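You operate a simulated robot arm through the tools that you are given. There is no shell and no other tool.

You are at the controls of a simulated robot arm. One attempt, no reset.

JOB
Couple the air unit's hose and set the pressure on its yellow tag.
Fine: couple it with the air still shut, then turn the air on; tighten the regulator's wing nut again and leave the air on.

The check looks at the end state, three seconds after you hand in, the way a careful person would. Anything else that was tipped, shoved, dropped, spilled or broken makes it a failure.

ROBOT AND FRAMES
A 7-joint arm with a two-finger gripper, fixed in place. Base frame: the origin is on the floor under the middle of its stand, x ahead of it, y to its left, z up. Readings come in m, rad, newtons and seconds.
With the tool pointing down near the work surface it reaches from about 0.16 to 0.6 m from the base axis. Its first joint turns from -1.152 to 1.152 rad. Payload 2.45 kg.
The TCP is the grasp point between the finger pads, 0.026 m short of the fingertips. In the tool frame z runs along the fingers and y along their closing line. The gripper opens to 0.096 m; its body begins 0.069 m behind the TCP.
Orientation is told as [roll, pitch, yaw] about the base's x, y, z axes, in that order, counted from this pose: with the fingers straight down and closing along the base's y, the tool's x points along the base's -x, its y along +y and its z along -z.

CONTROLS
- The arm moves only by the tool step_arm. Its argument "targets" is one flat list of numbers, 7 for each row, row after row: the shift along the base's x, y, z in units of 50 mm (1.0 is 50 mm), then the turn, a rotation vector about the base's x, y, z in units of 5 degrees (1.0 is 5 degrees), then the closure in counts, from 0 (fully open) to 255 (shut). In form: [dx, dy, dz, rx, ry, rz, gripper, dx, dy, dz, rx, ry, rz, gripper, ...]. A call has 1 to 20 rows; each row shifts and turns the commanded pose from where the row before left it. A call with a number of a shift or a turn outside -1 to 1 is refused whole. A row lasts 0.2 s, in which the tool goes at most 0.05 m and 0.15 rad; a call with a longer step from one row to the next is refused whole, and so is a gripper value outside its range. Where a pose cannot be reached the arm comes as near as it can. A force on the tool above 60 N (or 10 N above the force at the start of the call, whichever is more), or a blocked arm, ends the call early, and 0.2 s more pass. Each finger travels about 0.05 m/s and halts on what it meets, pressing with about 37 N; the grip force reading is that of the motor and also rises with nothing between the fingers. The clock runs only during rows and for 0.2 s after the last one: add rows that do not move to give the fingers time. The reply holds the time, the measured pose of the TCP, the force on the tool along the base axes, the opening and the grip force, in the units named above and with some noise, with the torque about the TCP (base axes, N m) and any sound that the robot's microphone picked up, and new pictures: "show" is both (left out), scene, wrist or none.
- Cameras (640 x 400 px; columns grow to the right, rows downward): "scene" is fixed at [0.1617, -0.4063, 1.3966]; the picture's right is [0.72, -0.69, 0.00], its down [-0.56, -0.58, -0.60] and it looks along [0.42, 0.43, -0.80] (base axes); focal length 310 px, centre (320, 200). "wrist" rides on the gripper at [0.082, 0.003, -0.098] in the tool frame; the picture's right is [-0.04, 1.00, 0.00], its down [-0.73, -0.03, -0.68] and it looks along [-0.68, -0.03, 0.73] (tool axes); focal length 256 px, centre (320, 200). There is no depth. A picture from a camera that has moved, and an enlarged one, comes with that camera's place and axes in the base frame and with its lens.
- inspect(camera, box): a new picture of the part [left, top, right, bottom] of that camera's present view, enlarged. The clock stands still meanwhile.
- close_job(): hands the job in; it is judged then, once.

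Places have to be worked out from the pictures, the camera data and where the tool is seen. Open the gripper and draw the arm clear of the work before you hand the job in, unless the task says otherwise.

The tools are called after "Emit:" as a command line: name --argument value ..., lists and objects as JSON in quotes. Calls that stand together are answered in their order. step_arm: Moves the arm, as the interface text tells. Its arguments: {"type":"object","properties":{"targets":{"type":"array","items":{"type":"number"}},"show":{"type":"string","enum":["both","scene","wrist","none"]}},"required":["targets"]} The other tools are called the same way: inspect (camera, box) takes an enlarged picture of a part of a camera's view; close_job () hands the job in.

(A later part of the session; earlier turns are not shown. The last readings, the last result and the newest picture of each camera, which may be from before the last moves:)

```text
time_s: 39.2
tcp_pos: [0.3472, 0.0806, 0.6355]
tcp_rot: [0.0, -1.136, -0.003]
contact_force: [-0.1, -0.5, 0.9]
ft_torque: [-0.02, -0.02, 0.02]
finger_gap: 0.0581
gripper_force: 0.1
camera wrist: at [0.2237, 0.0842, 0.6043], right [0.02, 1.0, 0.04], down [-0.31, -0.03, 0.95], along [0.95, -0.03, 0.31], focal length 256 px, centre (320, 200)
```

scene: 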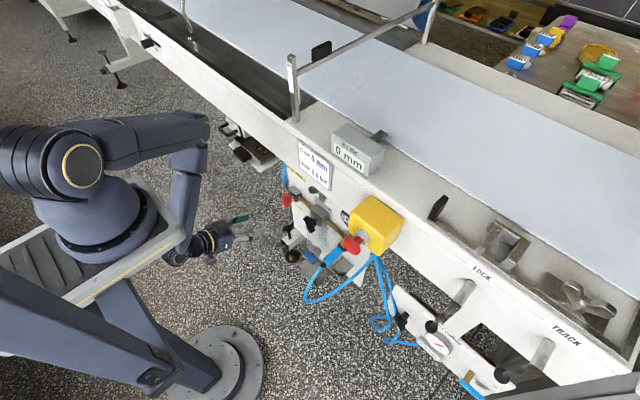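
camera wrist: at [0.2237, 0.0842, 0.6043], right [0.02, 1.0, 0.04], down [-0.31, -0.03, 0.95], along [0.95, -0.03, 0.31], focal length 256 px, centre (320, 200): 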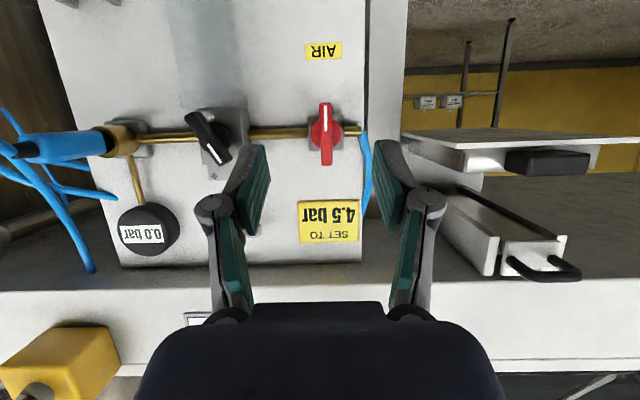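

It reaches at 65° tilt. I'm continuing to fully horizontal.

Emit:
step_arm --targets '[0, 0, 0, 0, -1, 0, 100, 0, 0, 0, 0, -1, 0, 100, 0, 0, 0, 0, -1, 0, 100, 0, 0, 0, 0, -1, 0, 100, 0, 0, 0, 0, -1, 0, 100, 0, 0, 0, 0, 0, 0, 100]'

Emit:
inspect --camera "wrist" --box '[180, 60, 420, 210]'

```text
time_s: 40.6
tcp_pos: [0.3672, 0.1153, 0.6959]
tcp_rot: [0.035, -1.568, -0.037]
contact_force: [0.4, -0.1, 0.3]
ft_torque: [-0.01, 0.01, -0.02]
finger_gap: 0.0582
gripper_force: 0.0
out of reach, approached as far as the arm can: row 1, 2, 3, 4, 5
camera wrist: at [0.2697, 0.1185, 0.6152], right [0.0, 1.0, 0.04], down [-0.68, -0.03, 0.73], along [0.73, -0.03, 0.68], focal length 256 px, centre (320, 200)
```

scene: 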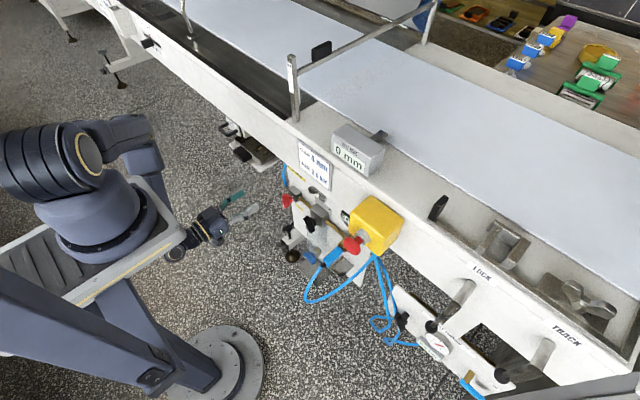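
wrist: 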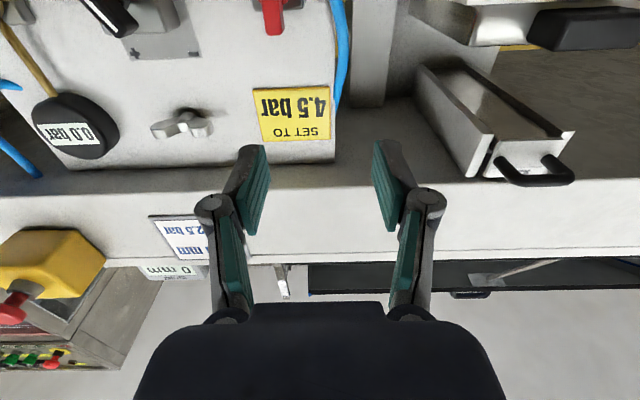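

```text
2.67 times, centred on (300, 135) of wrist
camera zoom: at [0.2697, 0.1185, 0.6152], right [0.0, 1.0, 0.04], down [-0.68, -0.03, 0.73], along [0.73, -0.03, 0.68], focal length 683 px, centre (373, 373)
```

zoom: 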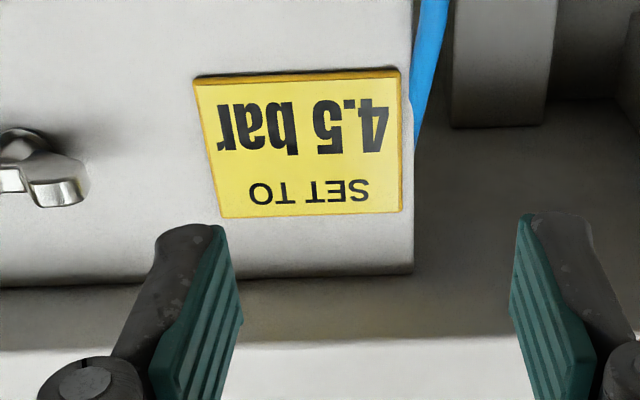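

It reached horizontal but drifted to (0.367, 0.115, 0.696), since close in is tight for this pose. Farther forward should be easier, so I'm moving toward a stand-off point in front of the valve.

Emit:
step_arm --targets '[0.3, -0.2, 0, 0, 0, 0, 100, 0.3, -0.2, -0.2, 0, 0, 0, 100, 0.2, -0.2, -0.3, 0, 0, 0, 100, 0.2, -0.1, -0.4, 0, 0, 0, 100, 0, 0, -0.4, 0, 0, 0, 100, 0, 0, 0, 0, 0, 0, 100]'

```text
time_s: 42.0
tcp_pos: [0.4339, 0.0939, 0.6846]
tcp_rot: [-0.117, -1.571, 0.117]
contact_force: [-0.4, 0.1, 0.5]
ft_torque: [-0.01, 0.0, -0.01]
finger_gap: 0.0582
gripper_force: 0.2
out of reach, approached as far as the arm can: row 2, 3, 4, 5
camera wrist: at [0.3363, 0.0963, 0.604], right [0.0, 1.0, 0.04], down [-0.68, -0.03, 0.73], along [0.73, -0.03, 0.68], focal length 256 px, centre (320, 200)
```

scene: 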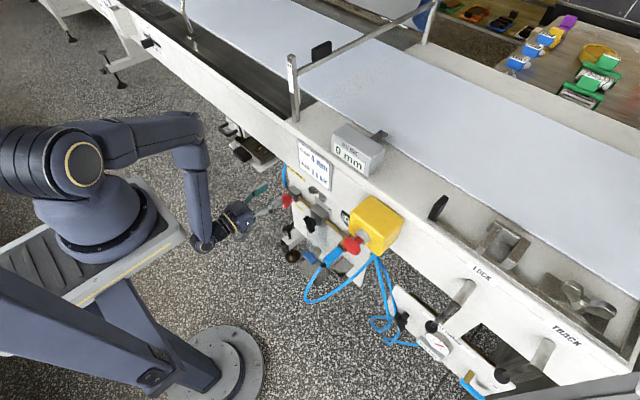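
wrist: 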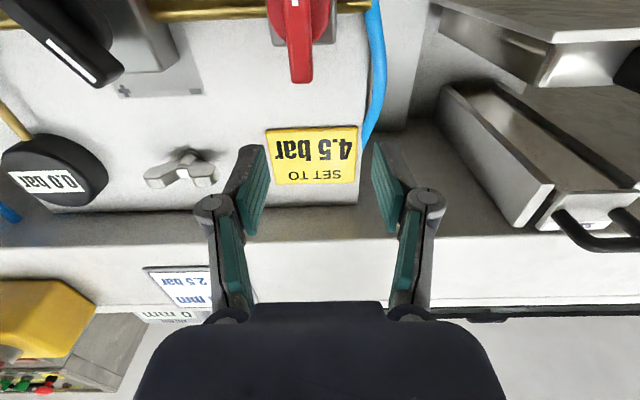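

Fully horizontal only works above z ≈ 0.68, so for the knobs at z ≈ 0.62 I'll use about 75°. I'm backing off slightly, tilting 15° less and lowering.

Emit:
step_arm --targets '[-0.4, 0, 0, 0, 1, 0, 100, -0.2, 0, -0.2, 0, 1, 0, 100, 0, 0, -0.3, 0, 1, 0, 100, 0, 0, -0.4, 0, 0, 0, 100, 0, 0, -0.3, 0, 0, 0, 100, 0, 0, 0, 0, 0, 0, 100]'

```text
time_s: 43.4
tcp_pos: [0.404, 0.0933, 0.6405]
tcp_rot: [-0.001, -1.309, -0.002]
contact_force: [-0.1, 0.2, -0.4]
ft_torque: [0.01, -0.01, 0.01]
finger_gap: 0.0584
gripper_force: 0.1
out of reach, approached as far as the arm can: row 5
camera wrist: at [0.2882, 0.0963, 0.5883], right [0.01, 1.0, 0.04], down [-0.47, -0.03, 0.88], along [0.88, -0.03, 0.47], focal length 256 px, centre (320, 200)
```

scene: 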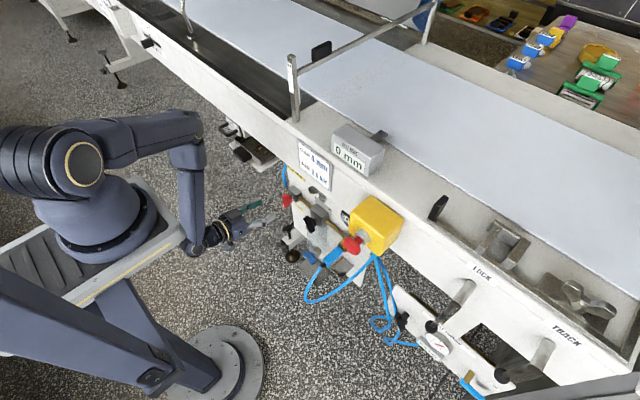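
wrist: 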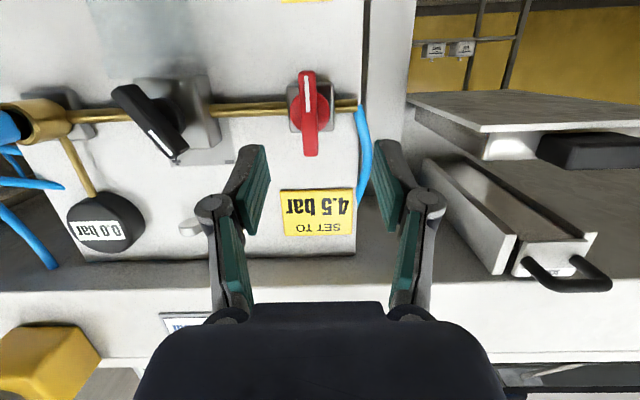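

Now at 75° with the red valve in clear view. I'm enlarging the valve and the regulator for exact positions.

Emit:
inspect --camera "wrist" --box '[270, 50, 360, 180]'

Emit:
inspect --camera "wrist" --box '[90, 50, 240, 190]'

Emit:
inspect --camera "scene" --box '[270, 170, 350, 250]'

```text
3.08 times, centred on (315, 115) of wrist
camera zoom: at [0.2882, 0.0963, 0.5883], right [0.01, 1.0, 0.04], down [-0.47, -0.03, 0.88], along [0.88, -0.03, 0.47], focal length 788 px, centre (335, 462)
```

zoom: 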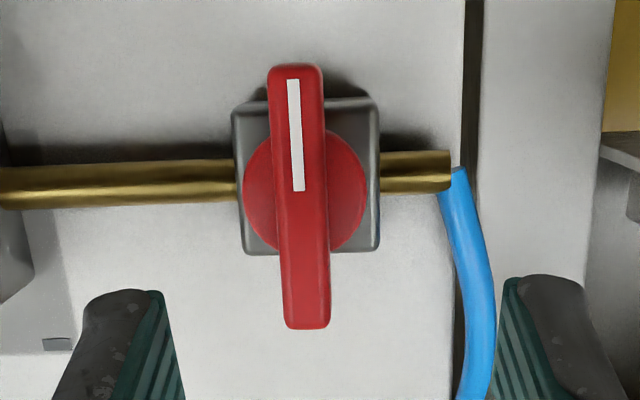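

```text
2.86 times, centred on (165, 120) of wrist
camera zoom: at [0.2882, 0.0963, 0.5883], right [0.01, 1.0, 0.04], down [-0.47, -0.03, 0.88], along [0.88, -0.03, 0.47], focal length 731 px, centre (763, 429)
```

zoom: 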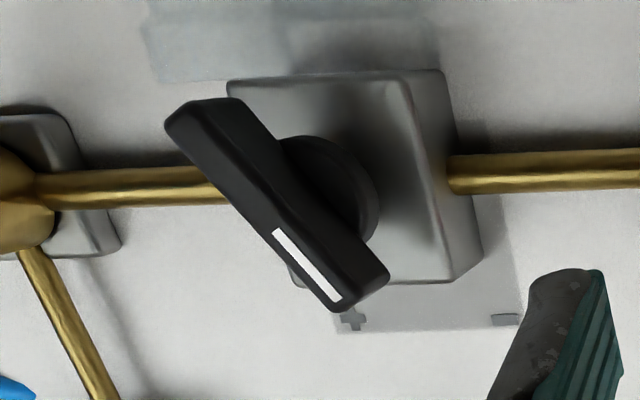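

```text
5.00 times, centred on (310, 210) of scene
camera zoom: at [0.1617, -0.4063, 1.3966], right [0.72, -0.69, 0.0], down [-0.56, -0.58, -0.6], along [0.42, 0.43, -0.8], focal length 1553 px, centre (370, 150)
```

zoom: 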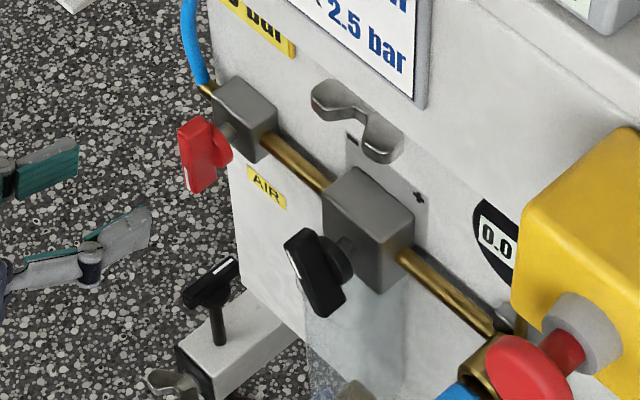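

The valve's blade is vertical, across the pipe, with its pointer down; its front centre is at (0.489, 0.083, 0.623) and it is about 15 mm thick. I'm narrowing the fingers to 35 mm and moving to a stand-off in front of it.

Emit:
step_arm --targets '[0.2, -0.1, -0.05, 0, 0, 0, 162, 0.2, -0.1, -0.1, 0, 0, 0, 162, 0.2, 0, -0.05, 0, 0, 0, 162, 0.1, 0, -0.05, 0, 0, 0, 162, 0, 0, 0, 0, 0, 0, 162]'

Emit:
inspect --camera "wrist" --box '[250, 60, 390, 220]'

```text
time_s: 44.6
tcp_pos: [0.4405, 0.0831, 0.6308]
tcp_rot: [0.004, -1.309, 0.001]
contact_force: [-1.1, -0.6, 0.5]
ft_torque: [-0.02, 0.01, 0.04]
finger_gap: 0.035
gripper_force: 0.0
out of reach, approached as far as the arm can: row 2
camera wrist: at [0.3247, 0.086, 0.5792], right [0.01, 1.0, 0.04], down [-0.47, -0.03, 0.88], along [0.88, -0.03, 0.47], focal length 256 px, centre (320, 200)
```

scene: 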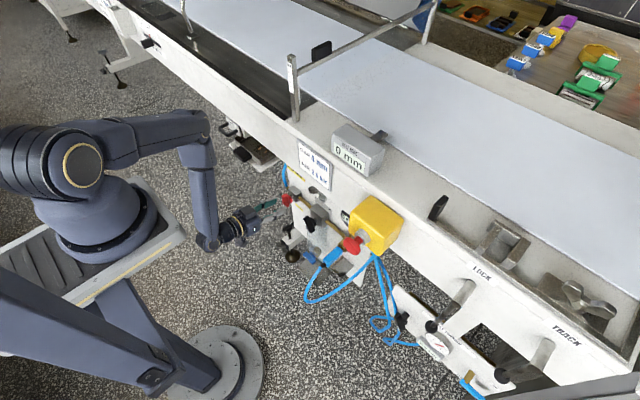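
wrist: 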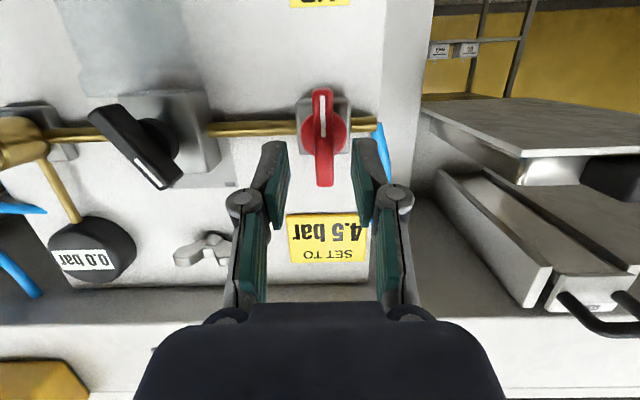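

```text
2.50 times, centred on (320, 140) of wrist
camera zoom: at [0.3247, 0.086, 0.5792], right [0.01, 1.0, 0.04], down [-0.47, -0.03, 0.88], along [0.88, -0.03, 0.47], focal length 640 px, centre (320, 350)
```

zoom: 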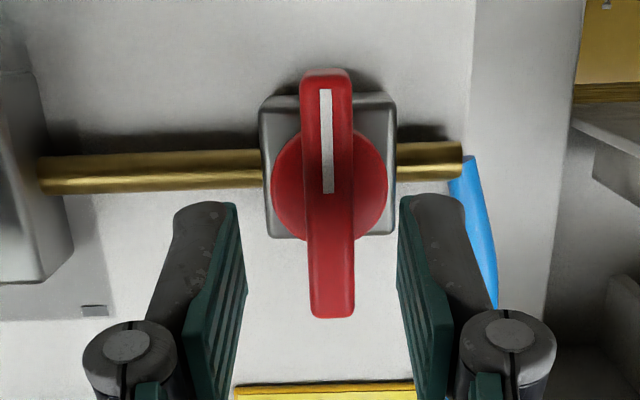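

The fingers straddle the blade squarely. I'm advancing 33 mm so the fingertips reach alongside the blade, then closing on it.

Emit:
step_arm --targets '[0.22, 0.02, -0.03, 0, 0, 0, 162, 0.22, 0, -0.03, 0, 0, 0, 162, 0.22, 0, 0, 0, 0, 0, 162, 0, 0, 0, 0, 0, 0, 162]' --show "wrist"

Emit:
inspect --camera "wrist" --box '[250, 60, 390, 220]'

Emit:
inspect --camera "scene" --box '[260, 170, 340, 250]'

```text
time_s: 45.6
tcp_pos: [0.4745, 0.0841, 0.6275]
tcp_rot: [0.0, -1.308, 0.0]
contact_force: [-0.3, 0.0, 0.1]
ft_torque: [0.04, -0.01, 0.0]
finger_gap: 0.0352
gripper_force: 0.0
camera wrist: at [0.359, 0.0875, 0.5747], right [0.01, 1.0, 0.04], down [-0.47, -0.03, 0.88], along [0.88, -0.03, 0.47], focal length 256 px, centre (320, 200)
```

wrist: 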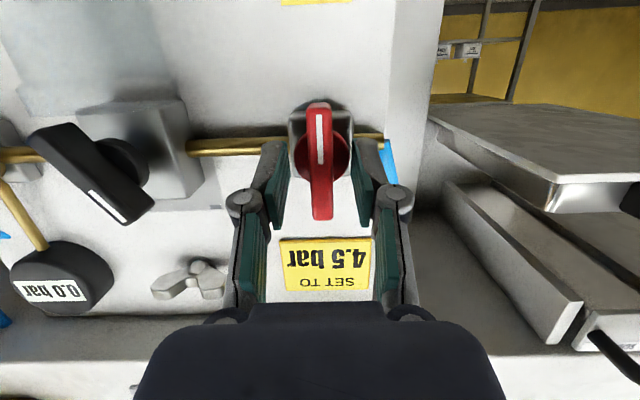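

```text
2.50 times, centred on (320, 140) of wrist
camera zoom: at [0.359, 0.0875, 0.5747], right [0.01, 1.0, 0.04], down [-0.47, -0.03, 0.88], along [0.88, -0.03, 0.47], focal length 640 px, centre (320, 350)
```

zoom: 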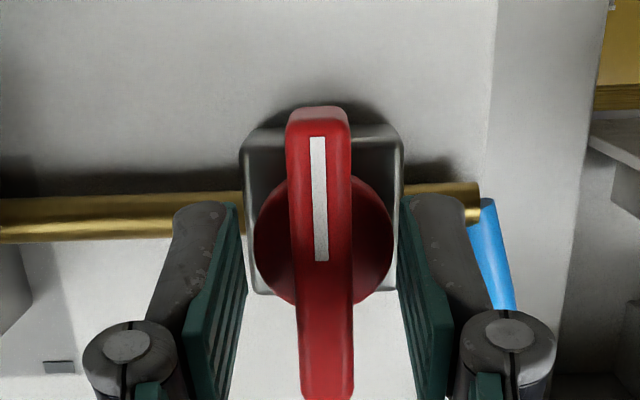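

```text
5.00 times, centred on (300, 210) of scene
camera zoom: at [0.1617, -0.4063, 1.3966], right [0.72, -0.69, 0.0], down [-0.56, -0.58, -0.6], along [0.42, 0.43, -0.8], focal length 1553 px, centre (420, 150)
```

zoom: 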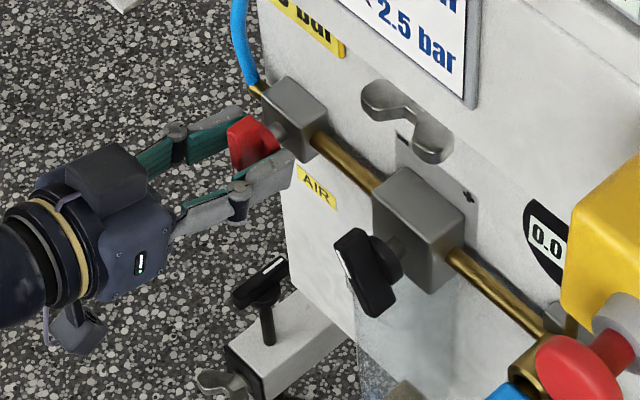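

The fingertips are alongside the blade with no contact force. I'm closing on it.

Emit:
step_arm --targets '[0, 0, 0, 0, 0, 0, 255, 0, 0, 0, 0, 0, 0, 255, 0, 0, 0, 0, 0, 0, 255, 0, 0, 0, 0, 0, 0, 255]' --show "wrist"

Emit:
inspect --camera "wrist" --box '[250, 60, 390, 220]'

```text
time_s: 46.6
tcp_pos: [0.4742, 0.0849, 0.6267]
tcp_rot: [0.004, -1.308, -0.002]
contact_force: [0.5, 7.4, 0.5]
ft_torque: [0.05, 0.04, 0.16]
finger_gap: 0.0303
gripper_force: 45.6
camera wrist: at [0.3589, 0.0881, 0.5747], right [0.01, 1.0, 0.04], down [-0.47, -0.03, 0.88], along [0.88, -0.03, 0.47], focal length 256 px, centre (320, 200)
```

wrist: 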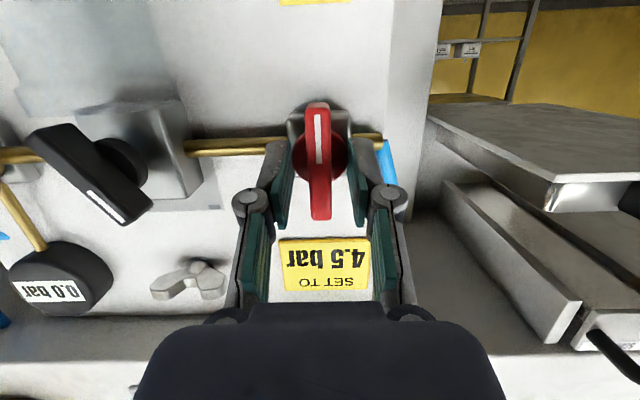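

```text
2.50 times, centred on (320, 140) of wrist
camera zoom: at [0.3589, 0.0881, 0.5747], right [0.01, 1.0, 0.04], down [-0.47, -0.03, 0.88], along [0.88, -0.03, 0.47], focal length 640 px, centre (320, 350)
```

zoom: 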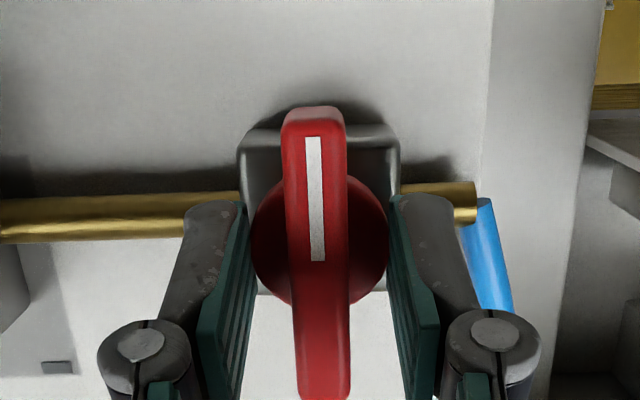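

The gap stopped at 30 mm, so the fingertips are on the round disc behind the blade. I'm opening, backing off 7 mm and closing again.

Emit:
step_arm --targets '[0, 0, 0, 0, 0, 0, 162, 0, 0, 0, 0, 0, 0, 162, -0.14, 0, 0, 0, 0, 0, 162, 0, 0, 0, 0, 0, 0, 255, 0, 0, 0, 0, 0, 0, 255, 0, 0, 0, 0, 0, 0, 255, 0, 0, 0, 0, 0, 0, 255]' --show "wrist"

Emit:
inspect --camera "wrist" --box '[250, 60, 390, 220]'

```text
time_s: 48.2
tcp_pos: [0.4659, 0.0852, 0.6265]
tcp_rot: [-0.001, -1.308, 0.002]
contact_force: [-12.8, 1.1, 2.8]
ft_torque: [0.0, -0.42, 0.04]
finger_gap: 0.012
gripper_force: 38.4
camera wrist: at [0.3508, 0.0883, 0.5753], right [0.01, 1.0, 0.04], down [-0.46, -0.03, 0.88], along [0.89, -0.03, 0.46], focal length 256 px, centre (320, 200)
```

wrist: 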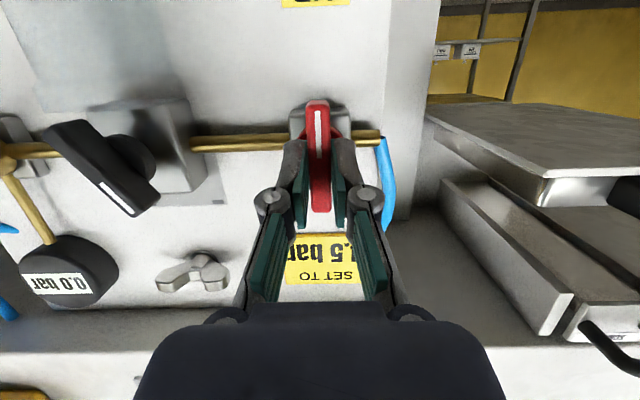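

```text
2.50 times, centred on (320, 140) of wrist
camera zoom: at [0.3508, 0.0883, 0.5753], right [0.01, 1.0, 0.04], down [-0.46, -0.03, 0.88], along [0.89, -0.03, 0.46], focal length 640 px, centre (320, 350)
```

zoom: 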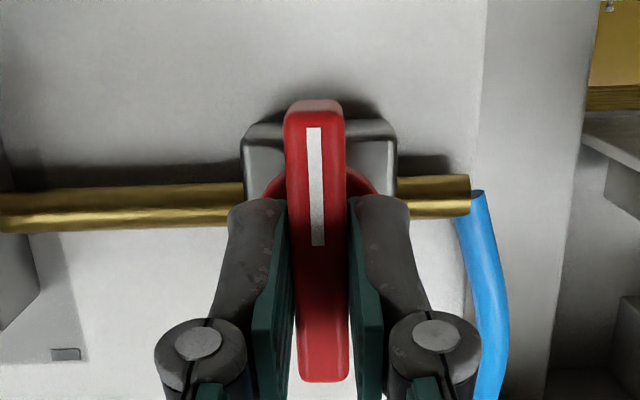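

I'm gripping the blade at 12 mm. I'll ease off 1.5 mm to unload the disc, then turn a first 10° with the pointer swinging toward −y (downstream) and check the torque.

Emit:
step_arm --targets '[-0.03, 0, 0, 0, 0, 0, 255, 0, 0, 0, 0, 0, 0, 255, 0, 0.008, 0, -1, 0, 0, 255, 0, 0.008, 0, -1, 0, 0, 255, 0, 0, 0, 0, 0, 0, 255]' --show "wrist"

Emit:
inspect --camera "wrist" --box '[250, 60, 390, 220]'

```text
time_s: 49.4
tcp_pos: [0.4657, 0.0867, 0.6274]
tcp_rot: [-0.6, -1.261, 0.582]
contact_force: [-1.2, 2.0, 2.4]
ft_torque: [1.37, 0.04, 0.31]
finger_gap: 0.0155
gripper_force: 41.6
camera wrist: at [0.3506, 0.08, 0.5759], right [0.01, 0.99, -0.13], down [-0.47, 0.12, 0.87], along [0.88, 0.05, 0.47], focal length 256 px, centre (320, 200)
```

wrist: 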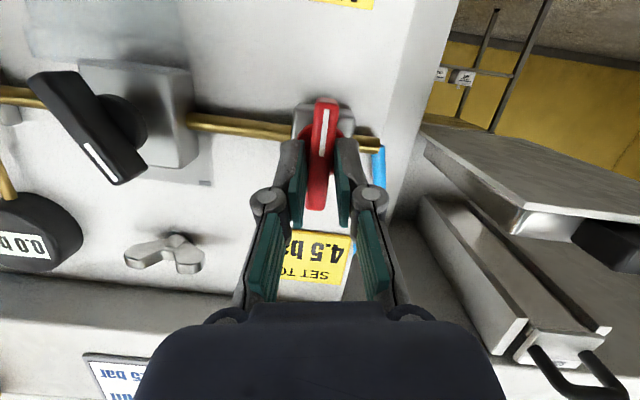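

```text
2.50 times, centred on (320, 140) of wrist
camera zoom: at [0.3506, 0.08, 0.5759], right [0.01, 0.99, -0.13], down [-0.47, 0.12, 0.87], along [0.88, 0.05, 0.47], focal length 640 px, centre (320, 350)
```

zoom: 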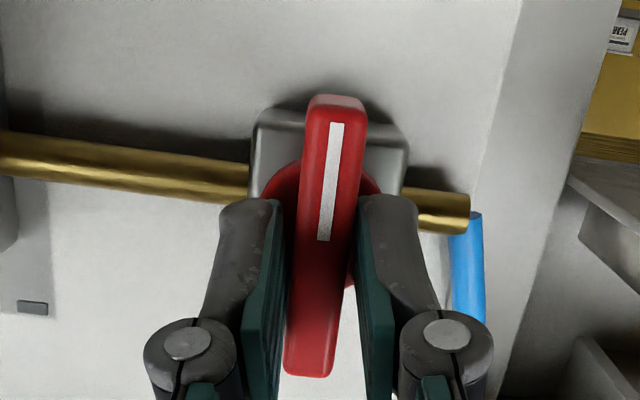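

The blade did not follow: the torque rose to 1.4 N m and the pads were forced open, so that direction is a stop. I'm reversing, back to centre and then 10° the other way.

Emit:
step_arm --targets '[0, -0.008, 0, 1, 0, 0, 255, 0, -0.008, 0, 1, 0, 0, 255, 0, -0.008, 0, 1, 0, 0, 255, 0, -0.008, 0, 1, 0, 0, 255, 0, 0, 0, 0, 0, 0, 255]' --show "wrist"

Emit:
inspect --camera "wrist" --box '[250, 60, 390, 220]'

```text
time_s: 50.6
tcp_pos: [0.4667, 0.083, 0.6271]
tcp_rot: [0.602, -1.253, -0.578]
contact_force: [11.3, 10.4, -12.1]
ft_torque: [0.06, -0.49, 0.06]
finger_gap: 0.0119
gripper_force: 39.4
camera wrist: at [0.3505, 0.0962, 0.5771], right [0.01, 0.98, 0.21], down [-0.47, -0.18, 0.87], along [0.89, -0.11, 0.45], focal length 256 px, centre (320, 200)
```

wrist: 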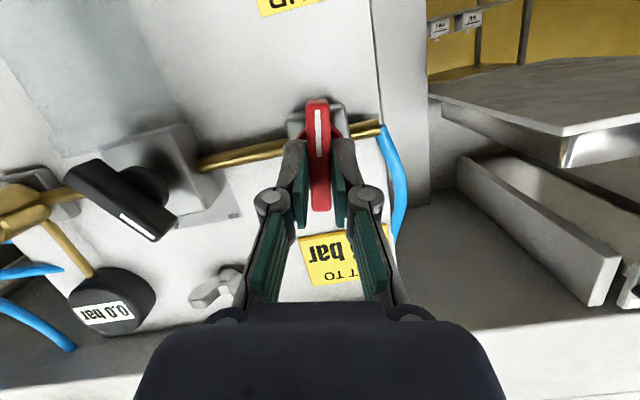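

```text
2.50 times, centred on (320, 140) of wrist
camera zoom: at [0.3505, 0.0962, 0.5771], right [0.01, 0.98, 0.21], down [-0.47, -0.18, 0.87], along [0.89, -0.11, 0.45], focal length 640 px, centre (320, 350)
```

zoom: 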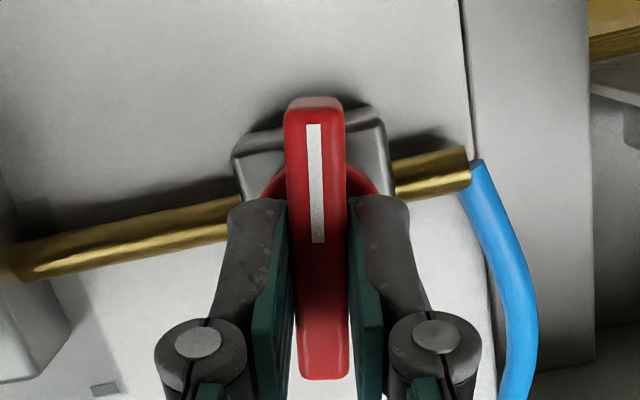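

This way the valve follows freely. I'm correcting a small off-axis load and turning on another 30°.

Emit:
step_arm --targets '[0.02, 0.015, -0.02, 0, 0, 0, 255, 0, -0.007, -0.002, 1, 0, 0, 255, 0, -0.007, -0.002, 1, 0, 0, 255, 0, -0.007, -0.003, 1, 0, 0, 255, 0, -0.007, -0.003, 1, 0, 0, 255, 0, -0.006, -0.004, 1, 0, 0, 255, 0, -0.006, -0.004, 1, 0, 0, 255, 0, 0, 0, 0, 0, 0, 255]' --show "wrist"

Emit:
inspect --camera "scene" --box '[260, 170, 340, 250]'

```text
time_s: 52.4
tcp_pos: [0.4678, 0.0786, 0.6283]
tcp_rot: [1.231, -0.829, -1.149]
contact_force: [-26.4, -13.8, -36.9]
ft_torque: [-0.39, 0.83, 0.0]
finger_gap: 0.0121
gripper_force: 38.3
out of reach, approached as far as the arm can: row 5, 7
camera wrist: at [0.3506, 0.1154, 0.5941], right [0.03, 0.75, 0.67], down [-0.45, -0.58, 0.68], along [0.89, -0.32, 0.32], focal length 256 px, centre (320, 200)
```

wrist: 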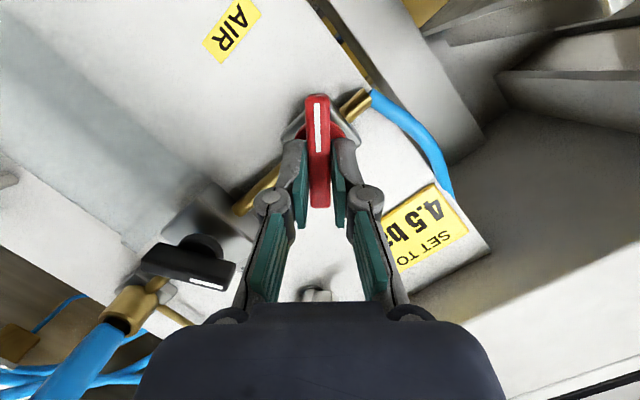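

```text
5.00 times, centred on (300, 210) of scene
camera zoom: at [0.1618, -0.4064, 1.3965], right [0.72, -0.69, 0.0], down [-0.56, -0.58, -0.6], along [0.42, 0.43, -0.8], focal length 1553 px, centre (420, 150)
```

zoom: 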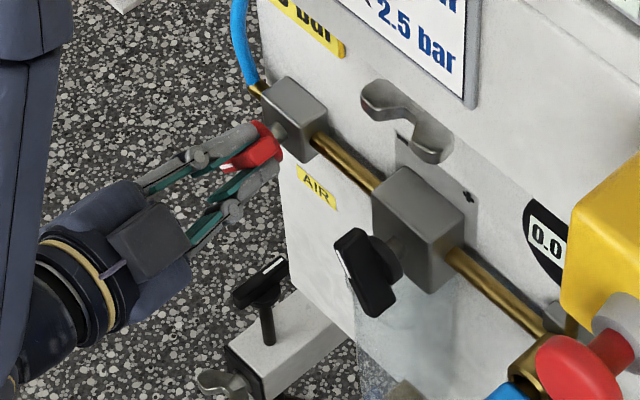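

The blade has turned about 42°, but the arm has run out of reach in this roll. I'm releasing and backing straight off, then I'll push the blade's end round the rest of the way with the roll back near zero.

Emit:
step_arm --targets '[0, 0, 0, 0, 0, 0, 150, 0, 0, 0, 0, 0, 0, 150, -0.5, 0, 0, 0, 0, 0, 150, -0.6, 0, 0.1, 0, 0, 0, 150, 0, 0, 0.1, -1, 0, 0, 150, 0, 0, 0.1, -1, 0, 0, 150, 0, 0, 0, -1, 0, 0, 150, 0, 0, 0, -1, 0, 0, 150, 0, 0, 0, -1, 0, 0, 150, 0, 0, 0, -1, 0, 0, 150, 0, 0, 0, -1, 0, 0, 150, 0, 0, 0, -1, 0, 0, 150, 0, 0, 0, 0, 0, 0, 150]'

Emit:
inspect --camera "wrist" --box '[240, 60, 400, 200]'

```text
time_s: 55.2
tcp_pos: [0.4444, 0.0817, 0.6546]
tcp_rot: [-0.006, -1.308, 0.004]
contact_force: [-0.4, -0.3, -0.9]
ft_torque: [0.0, 0.0, 0.02]
finger_gap: 0.0396
gripper_force: 0.0
out of reach, approached as far as the arm can: row 3, 4
camera wrist: at [0.3282, 0.0856, 0.602], right [0.01, 1.0, 0.04], down [-0.47, -0.03, 0.88], along [0.88, -0.03, 0.47], focal length 256 px, centre (320, 200)
```

scene: 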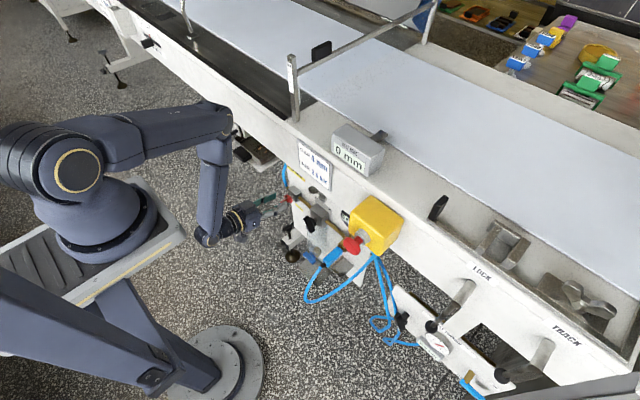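
wrist: 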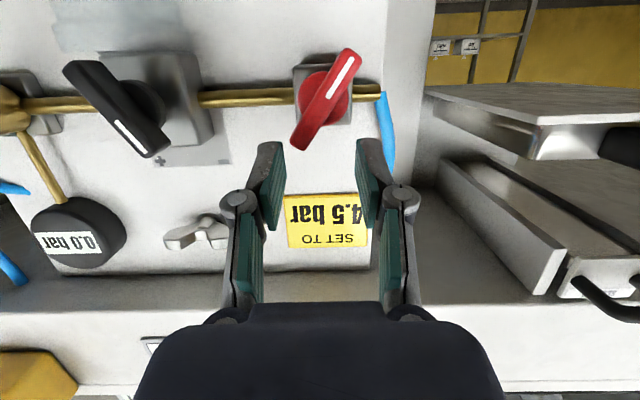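

```text
2.86 times, centred on (320, 130) of wrist
camera zoom: at [0.3282, 0.0856, 0.602], right [0.01, 1.0, 0.04], down [-0.47, -0.03, 0.88], along [0.88, -0.03, 0.47], focal length 731 px, centre (320, 400)
```

zoom: 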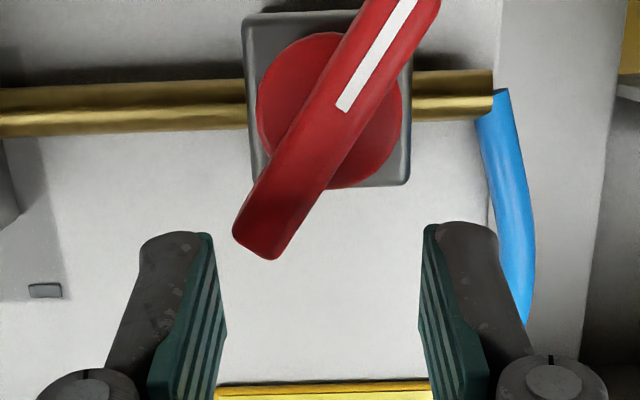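

The blade now stands about 35° round with no load on it. I'll close the fingers and use them as a pusher on the blade's upper end, starting from above on its +y side.

Emit:
step_arm --targets '[0, 0.14, 0.13, 0, 0, 0, 255, 0, 0.14, 0.13, 0, 0, 0, 255, 0, 0, 0, 0, 0, 0, 255, 0.2, 0, 0, 0, 0, 0, 255, 0.2, 0, 0, 0, 0, 0, 255, 0, 0, 0, 0, 0, 0, 255]' --show "wrist"

Emit:
inspect --camera "wrist" --box '[240, 80, 400, 220]'

```text
time_s: 56.6
tcp_pos: [0.462, 0.0967, 0.6672]
tcp_rot: [0.001, -1.308, 0.0]
contact_force: [0.2, 0.0, 0.6]
ft_torque: [0.0, 0.02, -0.02]
finger_gap: 0.0002
gripper_force: 28.4
camera wrist: at [0.3473, 0.1005, 0.6149], right [0.01, 1.0, 0.04], down [-0.47, -0.03, 0.88], along [0.88, -0.03, 0.47], focal length 256 px, centre (320, 200)
```

wrist: 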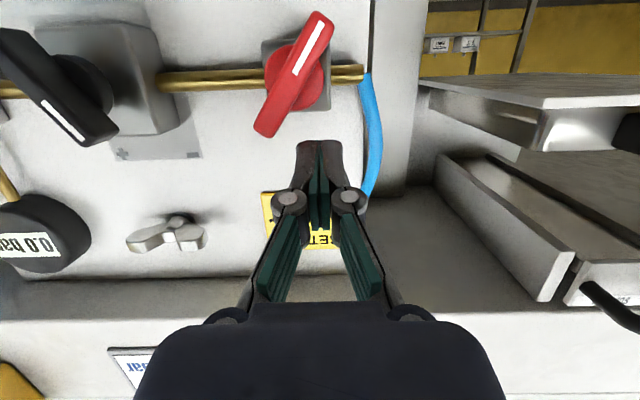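

```text
2.86 times, centred on (320, 150) of wrist
camera zoom: at [0.3473, 0.1005, 0.6149], right [0.01, 1.0, 0.04], down [-0.47, -0.03, 0.88], along [0.88, -0.03, 0.47], focal length 731 px, centre (320, 343)
```

zoom: 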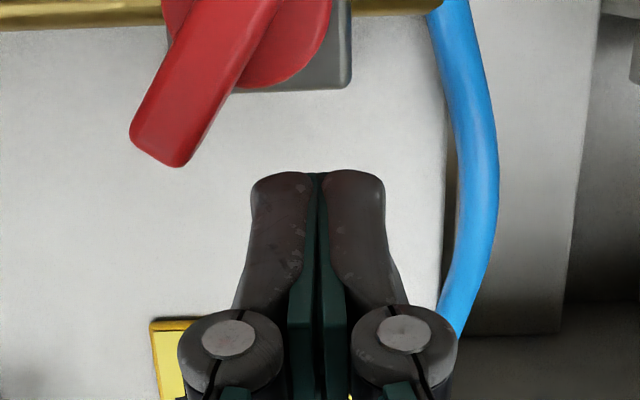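

The closed fingers are clear, just above and beside the blade's upper end. I'm moving down and toward −y to push that end round.

Emit:
step_arm --targets '[0.04, -0.12, -0.15, 0, 0, 0, 255, 0, -0.08, -0.055, 0, 0, 0, 255, 0, -0.08, -0.055, 0, 0, 0, 255, 0, -0.08, -0.06, 0, 0, 0, 255, 0, 0, 0, 0, 0, 0, 255]' --show "wrist"

Emit:
inspect --camera "wrist" --box '[240, 60, 400, 200]'

```text
time_s: 57.8
tcp_pos: [0.4664, 0.0774, 0.6516]
tcp_rot: [-0.001, -1.309, 0.0]
contact_force: [3.6, 6.7, 6.1]
ft_torque: [0.08, -0.12, 0.16]
finger_gap: 0.0001
gripper_force: 28.1
camera wrist: at [0.35, 0.0806, 0.5987], right [0.01, 1.0, 0.04], down [-0.47, -0.03, 0.88], along [0.88, -0.03, 0.47], focal length 256 px, centre (320, 200)
```

wrist: 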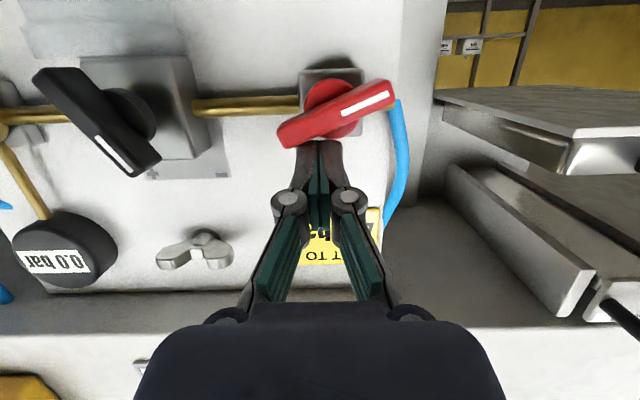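

```text
2.86 times, centred on (320, 130) of wrist
camera zoom: at [0.35, 0.0806, 0.5987], right [0.01, 1.0, 0.04], down [-0.47, -0.03, 0.88], along [0.88, -0.03, 0.47], focal length 731 px, centre (320, 400)
```

zoom: 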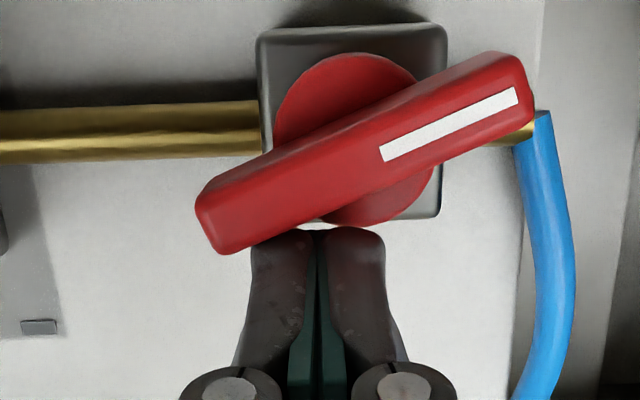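

The blade is at about 70°. I'm moving on toward −y and pressing down until it lies along the pipe.

Emit:
step_arm --targets '[0, -0.12, -0.03, 0, 0, 0, 255, 0, -0.04, -0.06, 0, 0, 0, 255, 0, 0, -0.06, 0, 0, 0, 255, 0, 0, 0, 0, 0, 0, 255]' --show "wrist"

Emit:
inspect --camera "wrist" --box '[240, 60, 400, 200]'

Emit:
inspect --camera "wrist" --box '[0, 50, 240, 290]'

```text
time_s: 58.8
tcp_pos: [0.4655, 0.0688, 0.6437]
tcp_rot: [-0.009, -1.308, 0.007]
contact_force: [-4.9, -3.1, 15.0]
ft_torque: [-0.07, -0.17, -0.06]
finger_gap: 0.006
gripper_force: 28.1
camera wrist: at [0.3509, 0.0723, 0.5916], right [0.01, 1.0, 0.04], down [-0.47, -0.03, 0.88], along [0.88, -0.03, 0.47], focal length 256 px, centre (320, 200)
```

wrist: 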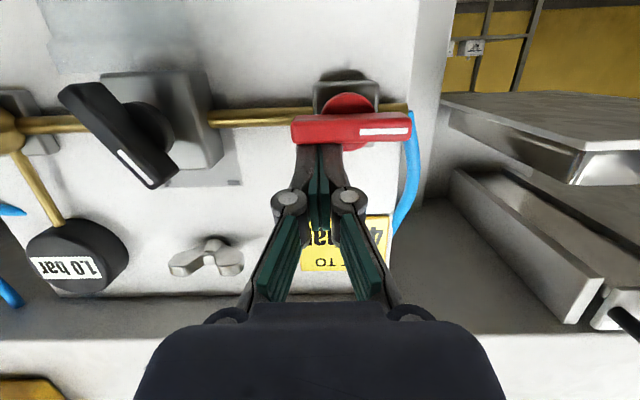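

```text
2.86 times, centred on (320, 130) of wrist
camera zoom: at [0.3509, 0.0723, 0.5916], right [0.01, 1.0, 0.04], down [-0.47, -0.03, 0.88], along [0.88, -0.03, 0.47], focal length 731 px, centre (320, 400)
```

zoom: 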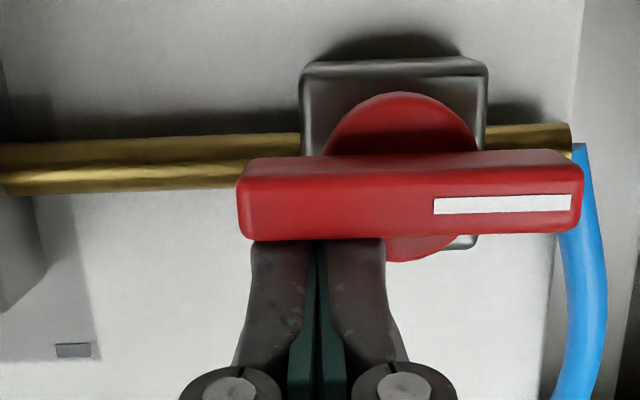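

```text
1.67 times, centred on (120, 170) of wrist
camera zoom: at [0.3509, 0.0723, 0.5916], right [0.01, 1.0, 0.04], down [-0.47, -0.03, 0.88], along [0.88, -0.03, 0.47], focal length 427 px, centre (653, 250)
```

zoom: 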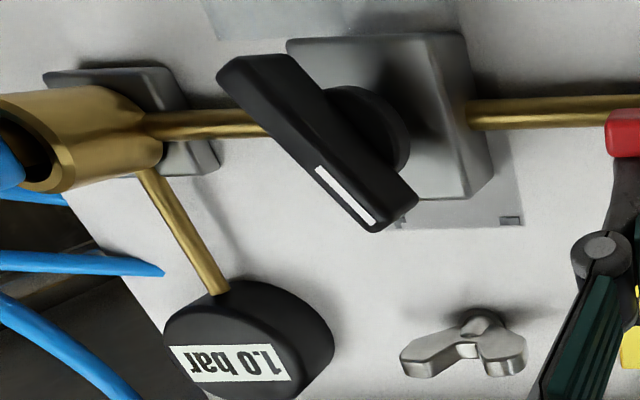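

Air is on: the gauge now reads 1.0 bar, the valve lies along the pipe and no hiss was heard. I'm pressing 2 mm more to make sure the valve is at its stop, then looking at the coupling.

Emit:
step_arm --targets '[0, 0, -0.04, 0, 0, 0, 255, 0, 0, 0, 0, 0, 0, 255]' --show "wrist"

Emit:
inspect --camera "scene" --box '[260, 170, 380, 290]'

```text
time_s: 59.4
tcp_pos: [0.4673, 0.0703, 0.6441]
tcp_rot: [-0.007, -1.315, 0.004]
contact_force: [-2.8, -13.3, 29.6]
ft_torque: [-0.2, -0.61, -0.27]
finger_gap: 0.0058
gripper_force: 28.3
camera wrist: at [0.3521, 0.0733, 0.5904], right [0.01, 1.0, 0.04], down [-0.47, -0.03, 0.88], along [0.88, -0.03, 0.47], focal length 256 px, centre (320, 200)
```

wrist: 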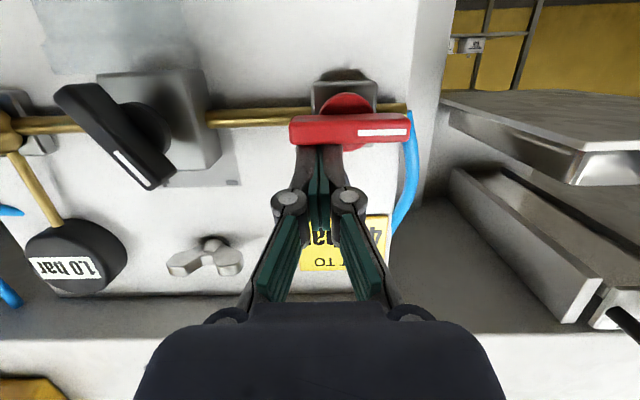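

```text
3.33 times, centred on (320, 230) of scene
camera zoom: at [0.1612, -0.4065, 1.3966], right [0.72, -0.69, 0.0], down [-0.56, -0.58, -0.6], along [0.42, 0.43, -0.8], focal length 1035 px, centre (320, 100)
```

zoom: 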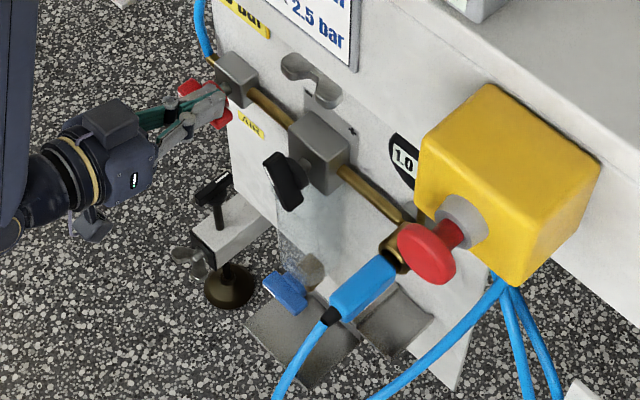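

The valve is firm at its stop, 30 N with no further movement, and the plug holds at 1.0 bar. I'm lifting off the blade, backing away, and moving toward the wing nut for a close look.

Emit:
step_arm --targets '[0, 0, 0.1, 0, 0, 0, 255, -0.4, 0, 0.1, 0, 0, 0, 255, -0.5, 0, 0.2, 0, 0, 0, 200, 0, -0.4, 0.3, 0, 0, 0, 150, 0, -0.4, 0.3, 0, 0, 0, 150, 0, -0.4, 0.3, 0, 0, 0, 150, 0, -0.3, 0.3, 0, 0, 0, 150, 0, 0, 0, 0, 0, 0, 150]'

Emit:
inspect --camera "wrist" --box '[220, 20, 420, 200]'

```text
time_s: 61.2
tcp_pos: [0.4185, -0.0067, 0.724]
tcp_rot: [0.001, -1.309, -0.003]
contact_force: [-0.1, -1.0, 0.7]
ft_torque: [0.01, 0.01, 0.0]
finger_gap: 0.0397
gripper_force: 0.0
camera wrist: at [0.3032, -0.003, 0.672], right [0.01, 1.0, 0.04], down [-0.47, -0.03, 0.88], along [0.88, -0.03, 0.47], focal length 256 px, centre (320, 200)
```

scene: 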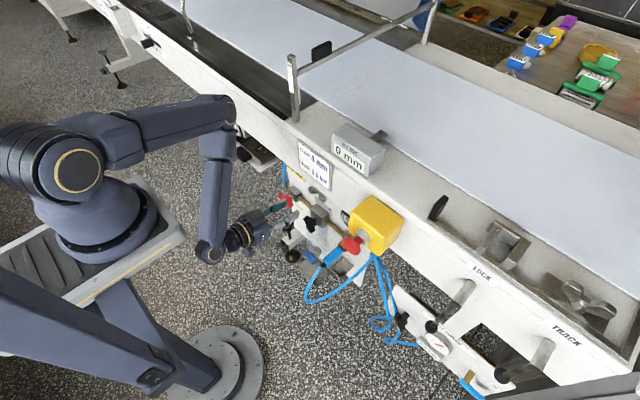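
wrist: 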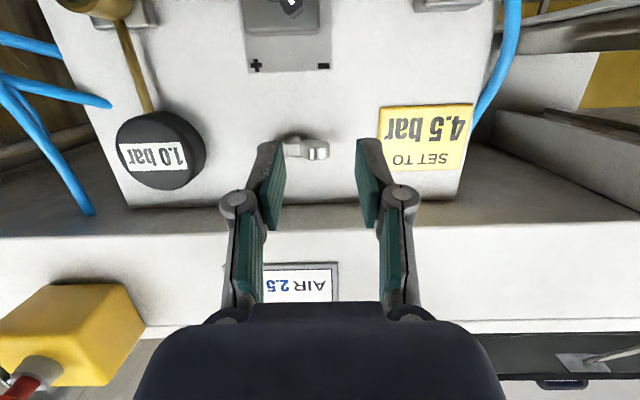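

```text
2.22 times, centred on (320, 110) of wrist
camera zoom: at [0.3032, -0.003, 0.672], right [0.01, 1.0, 0.04], down [-0.47, -0.03, 0.88], along [0.88, -0.03, 0.47], focal length 569 px, centre (320, 400)
```

zoom: 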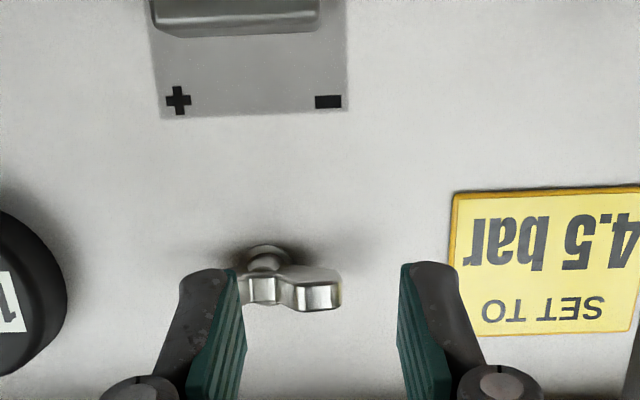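

Stereo puts the wing nut's centre at about (0.525, −0.031, 0.737), with wings 63 mm tip to tip along y. I'm centring the gripper on it and opening so I can see it fully.

Emit:
step_arm --targets '[0, -0.25, 0, 0, 0, 0, 60, 0, -0.24, 0, 0, 0, 0, 60, 0, 0, 0, 0, 0, 0, 60, 0, 0, 0, 0, 0, 0, 60]' --show "wrist"

Emit:
inspect --camera "wrist" --box '[260, 100, 380, 190]'

Emit:
inspect --camera "scene" --box '[295, 170, 355, 230]'

```text
time_s: 62.2
tcp_pos: [0.4191, -0.0299, 0.7234]
tcp_rot: [0.0, -1.31, -0.001]
contact_force: [-0.3, -0.1, -1.1]
ft_torque: [0.02, 0.0, -0.01]
finger_gap: 0.0734
gripper_force: 0.0
camera wrist: at [0.3042, -0.0269, 0.6711], right [0.01, 1.0, 0.04], down [-0.47, -0.03, 0.88], along [0.88, -0.03, 0.47], focal length 256 px, centre (320, 200)
```

wrist: 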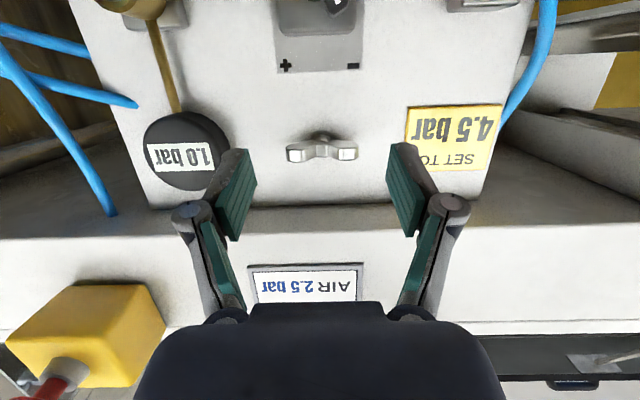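

```text
4.44 times, centred on (320, 145) of wrist
camera zoom: at [0.3042, -0.0269, 0.6711], right [0.01, 1.0, 0.04], down [-0.47, -0.03, 0.88], along [0.88, -0.03, 0.47], focal length 1138 px, centre (320, 444)
```

zoom: 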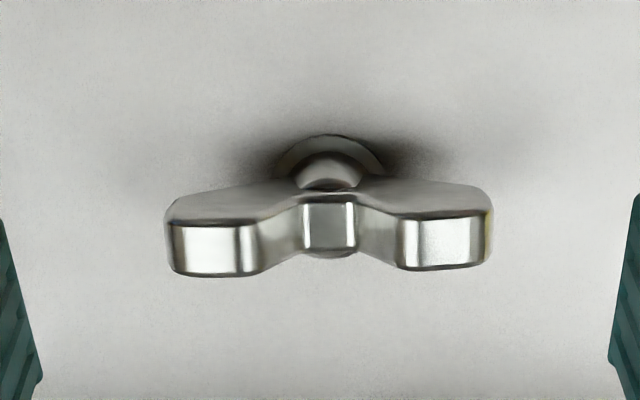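

```text
6.67 times, centred on (325, 200) of scene
camera zoom: at [0.1617, -0.4063, 1.3966], right [0.72, -0.69, 0.0], down [-0.56, -0.58, -0.6], along [0.42, 0.43, -0.8], focal length 2070 px, centre (287, 200)
```

zoom: 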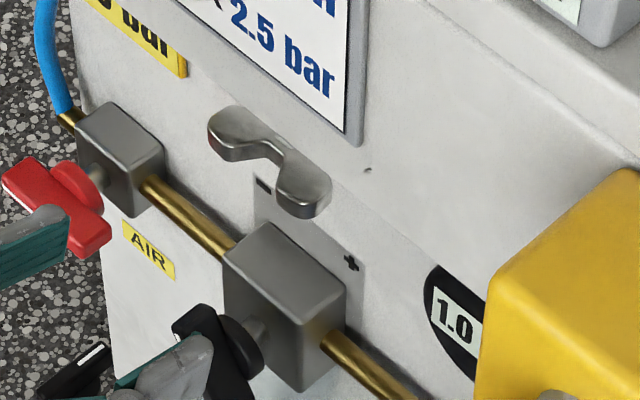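

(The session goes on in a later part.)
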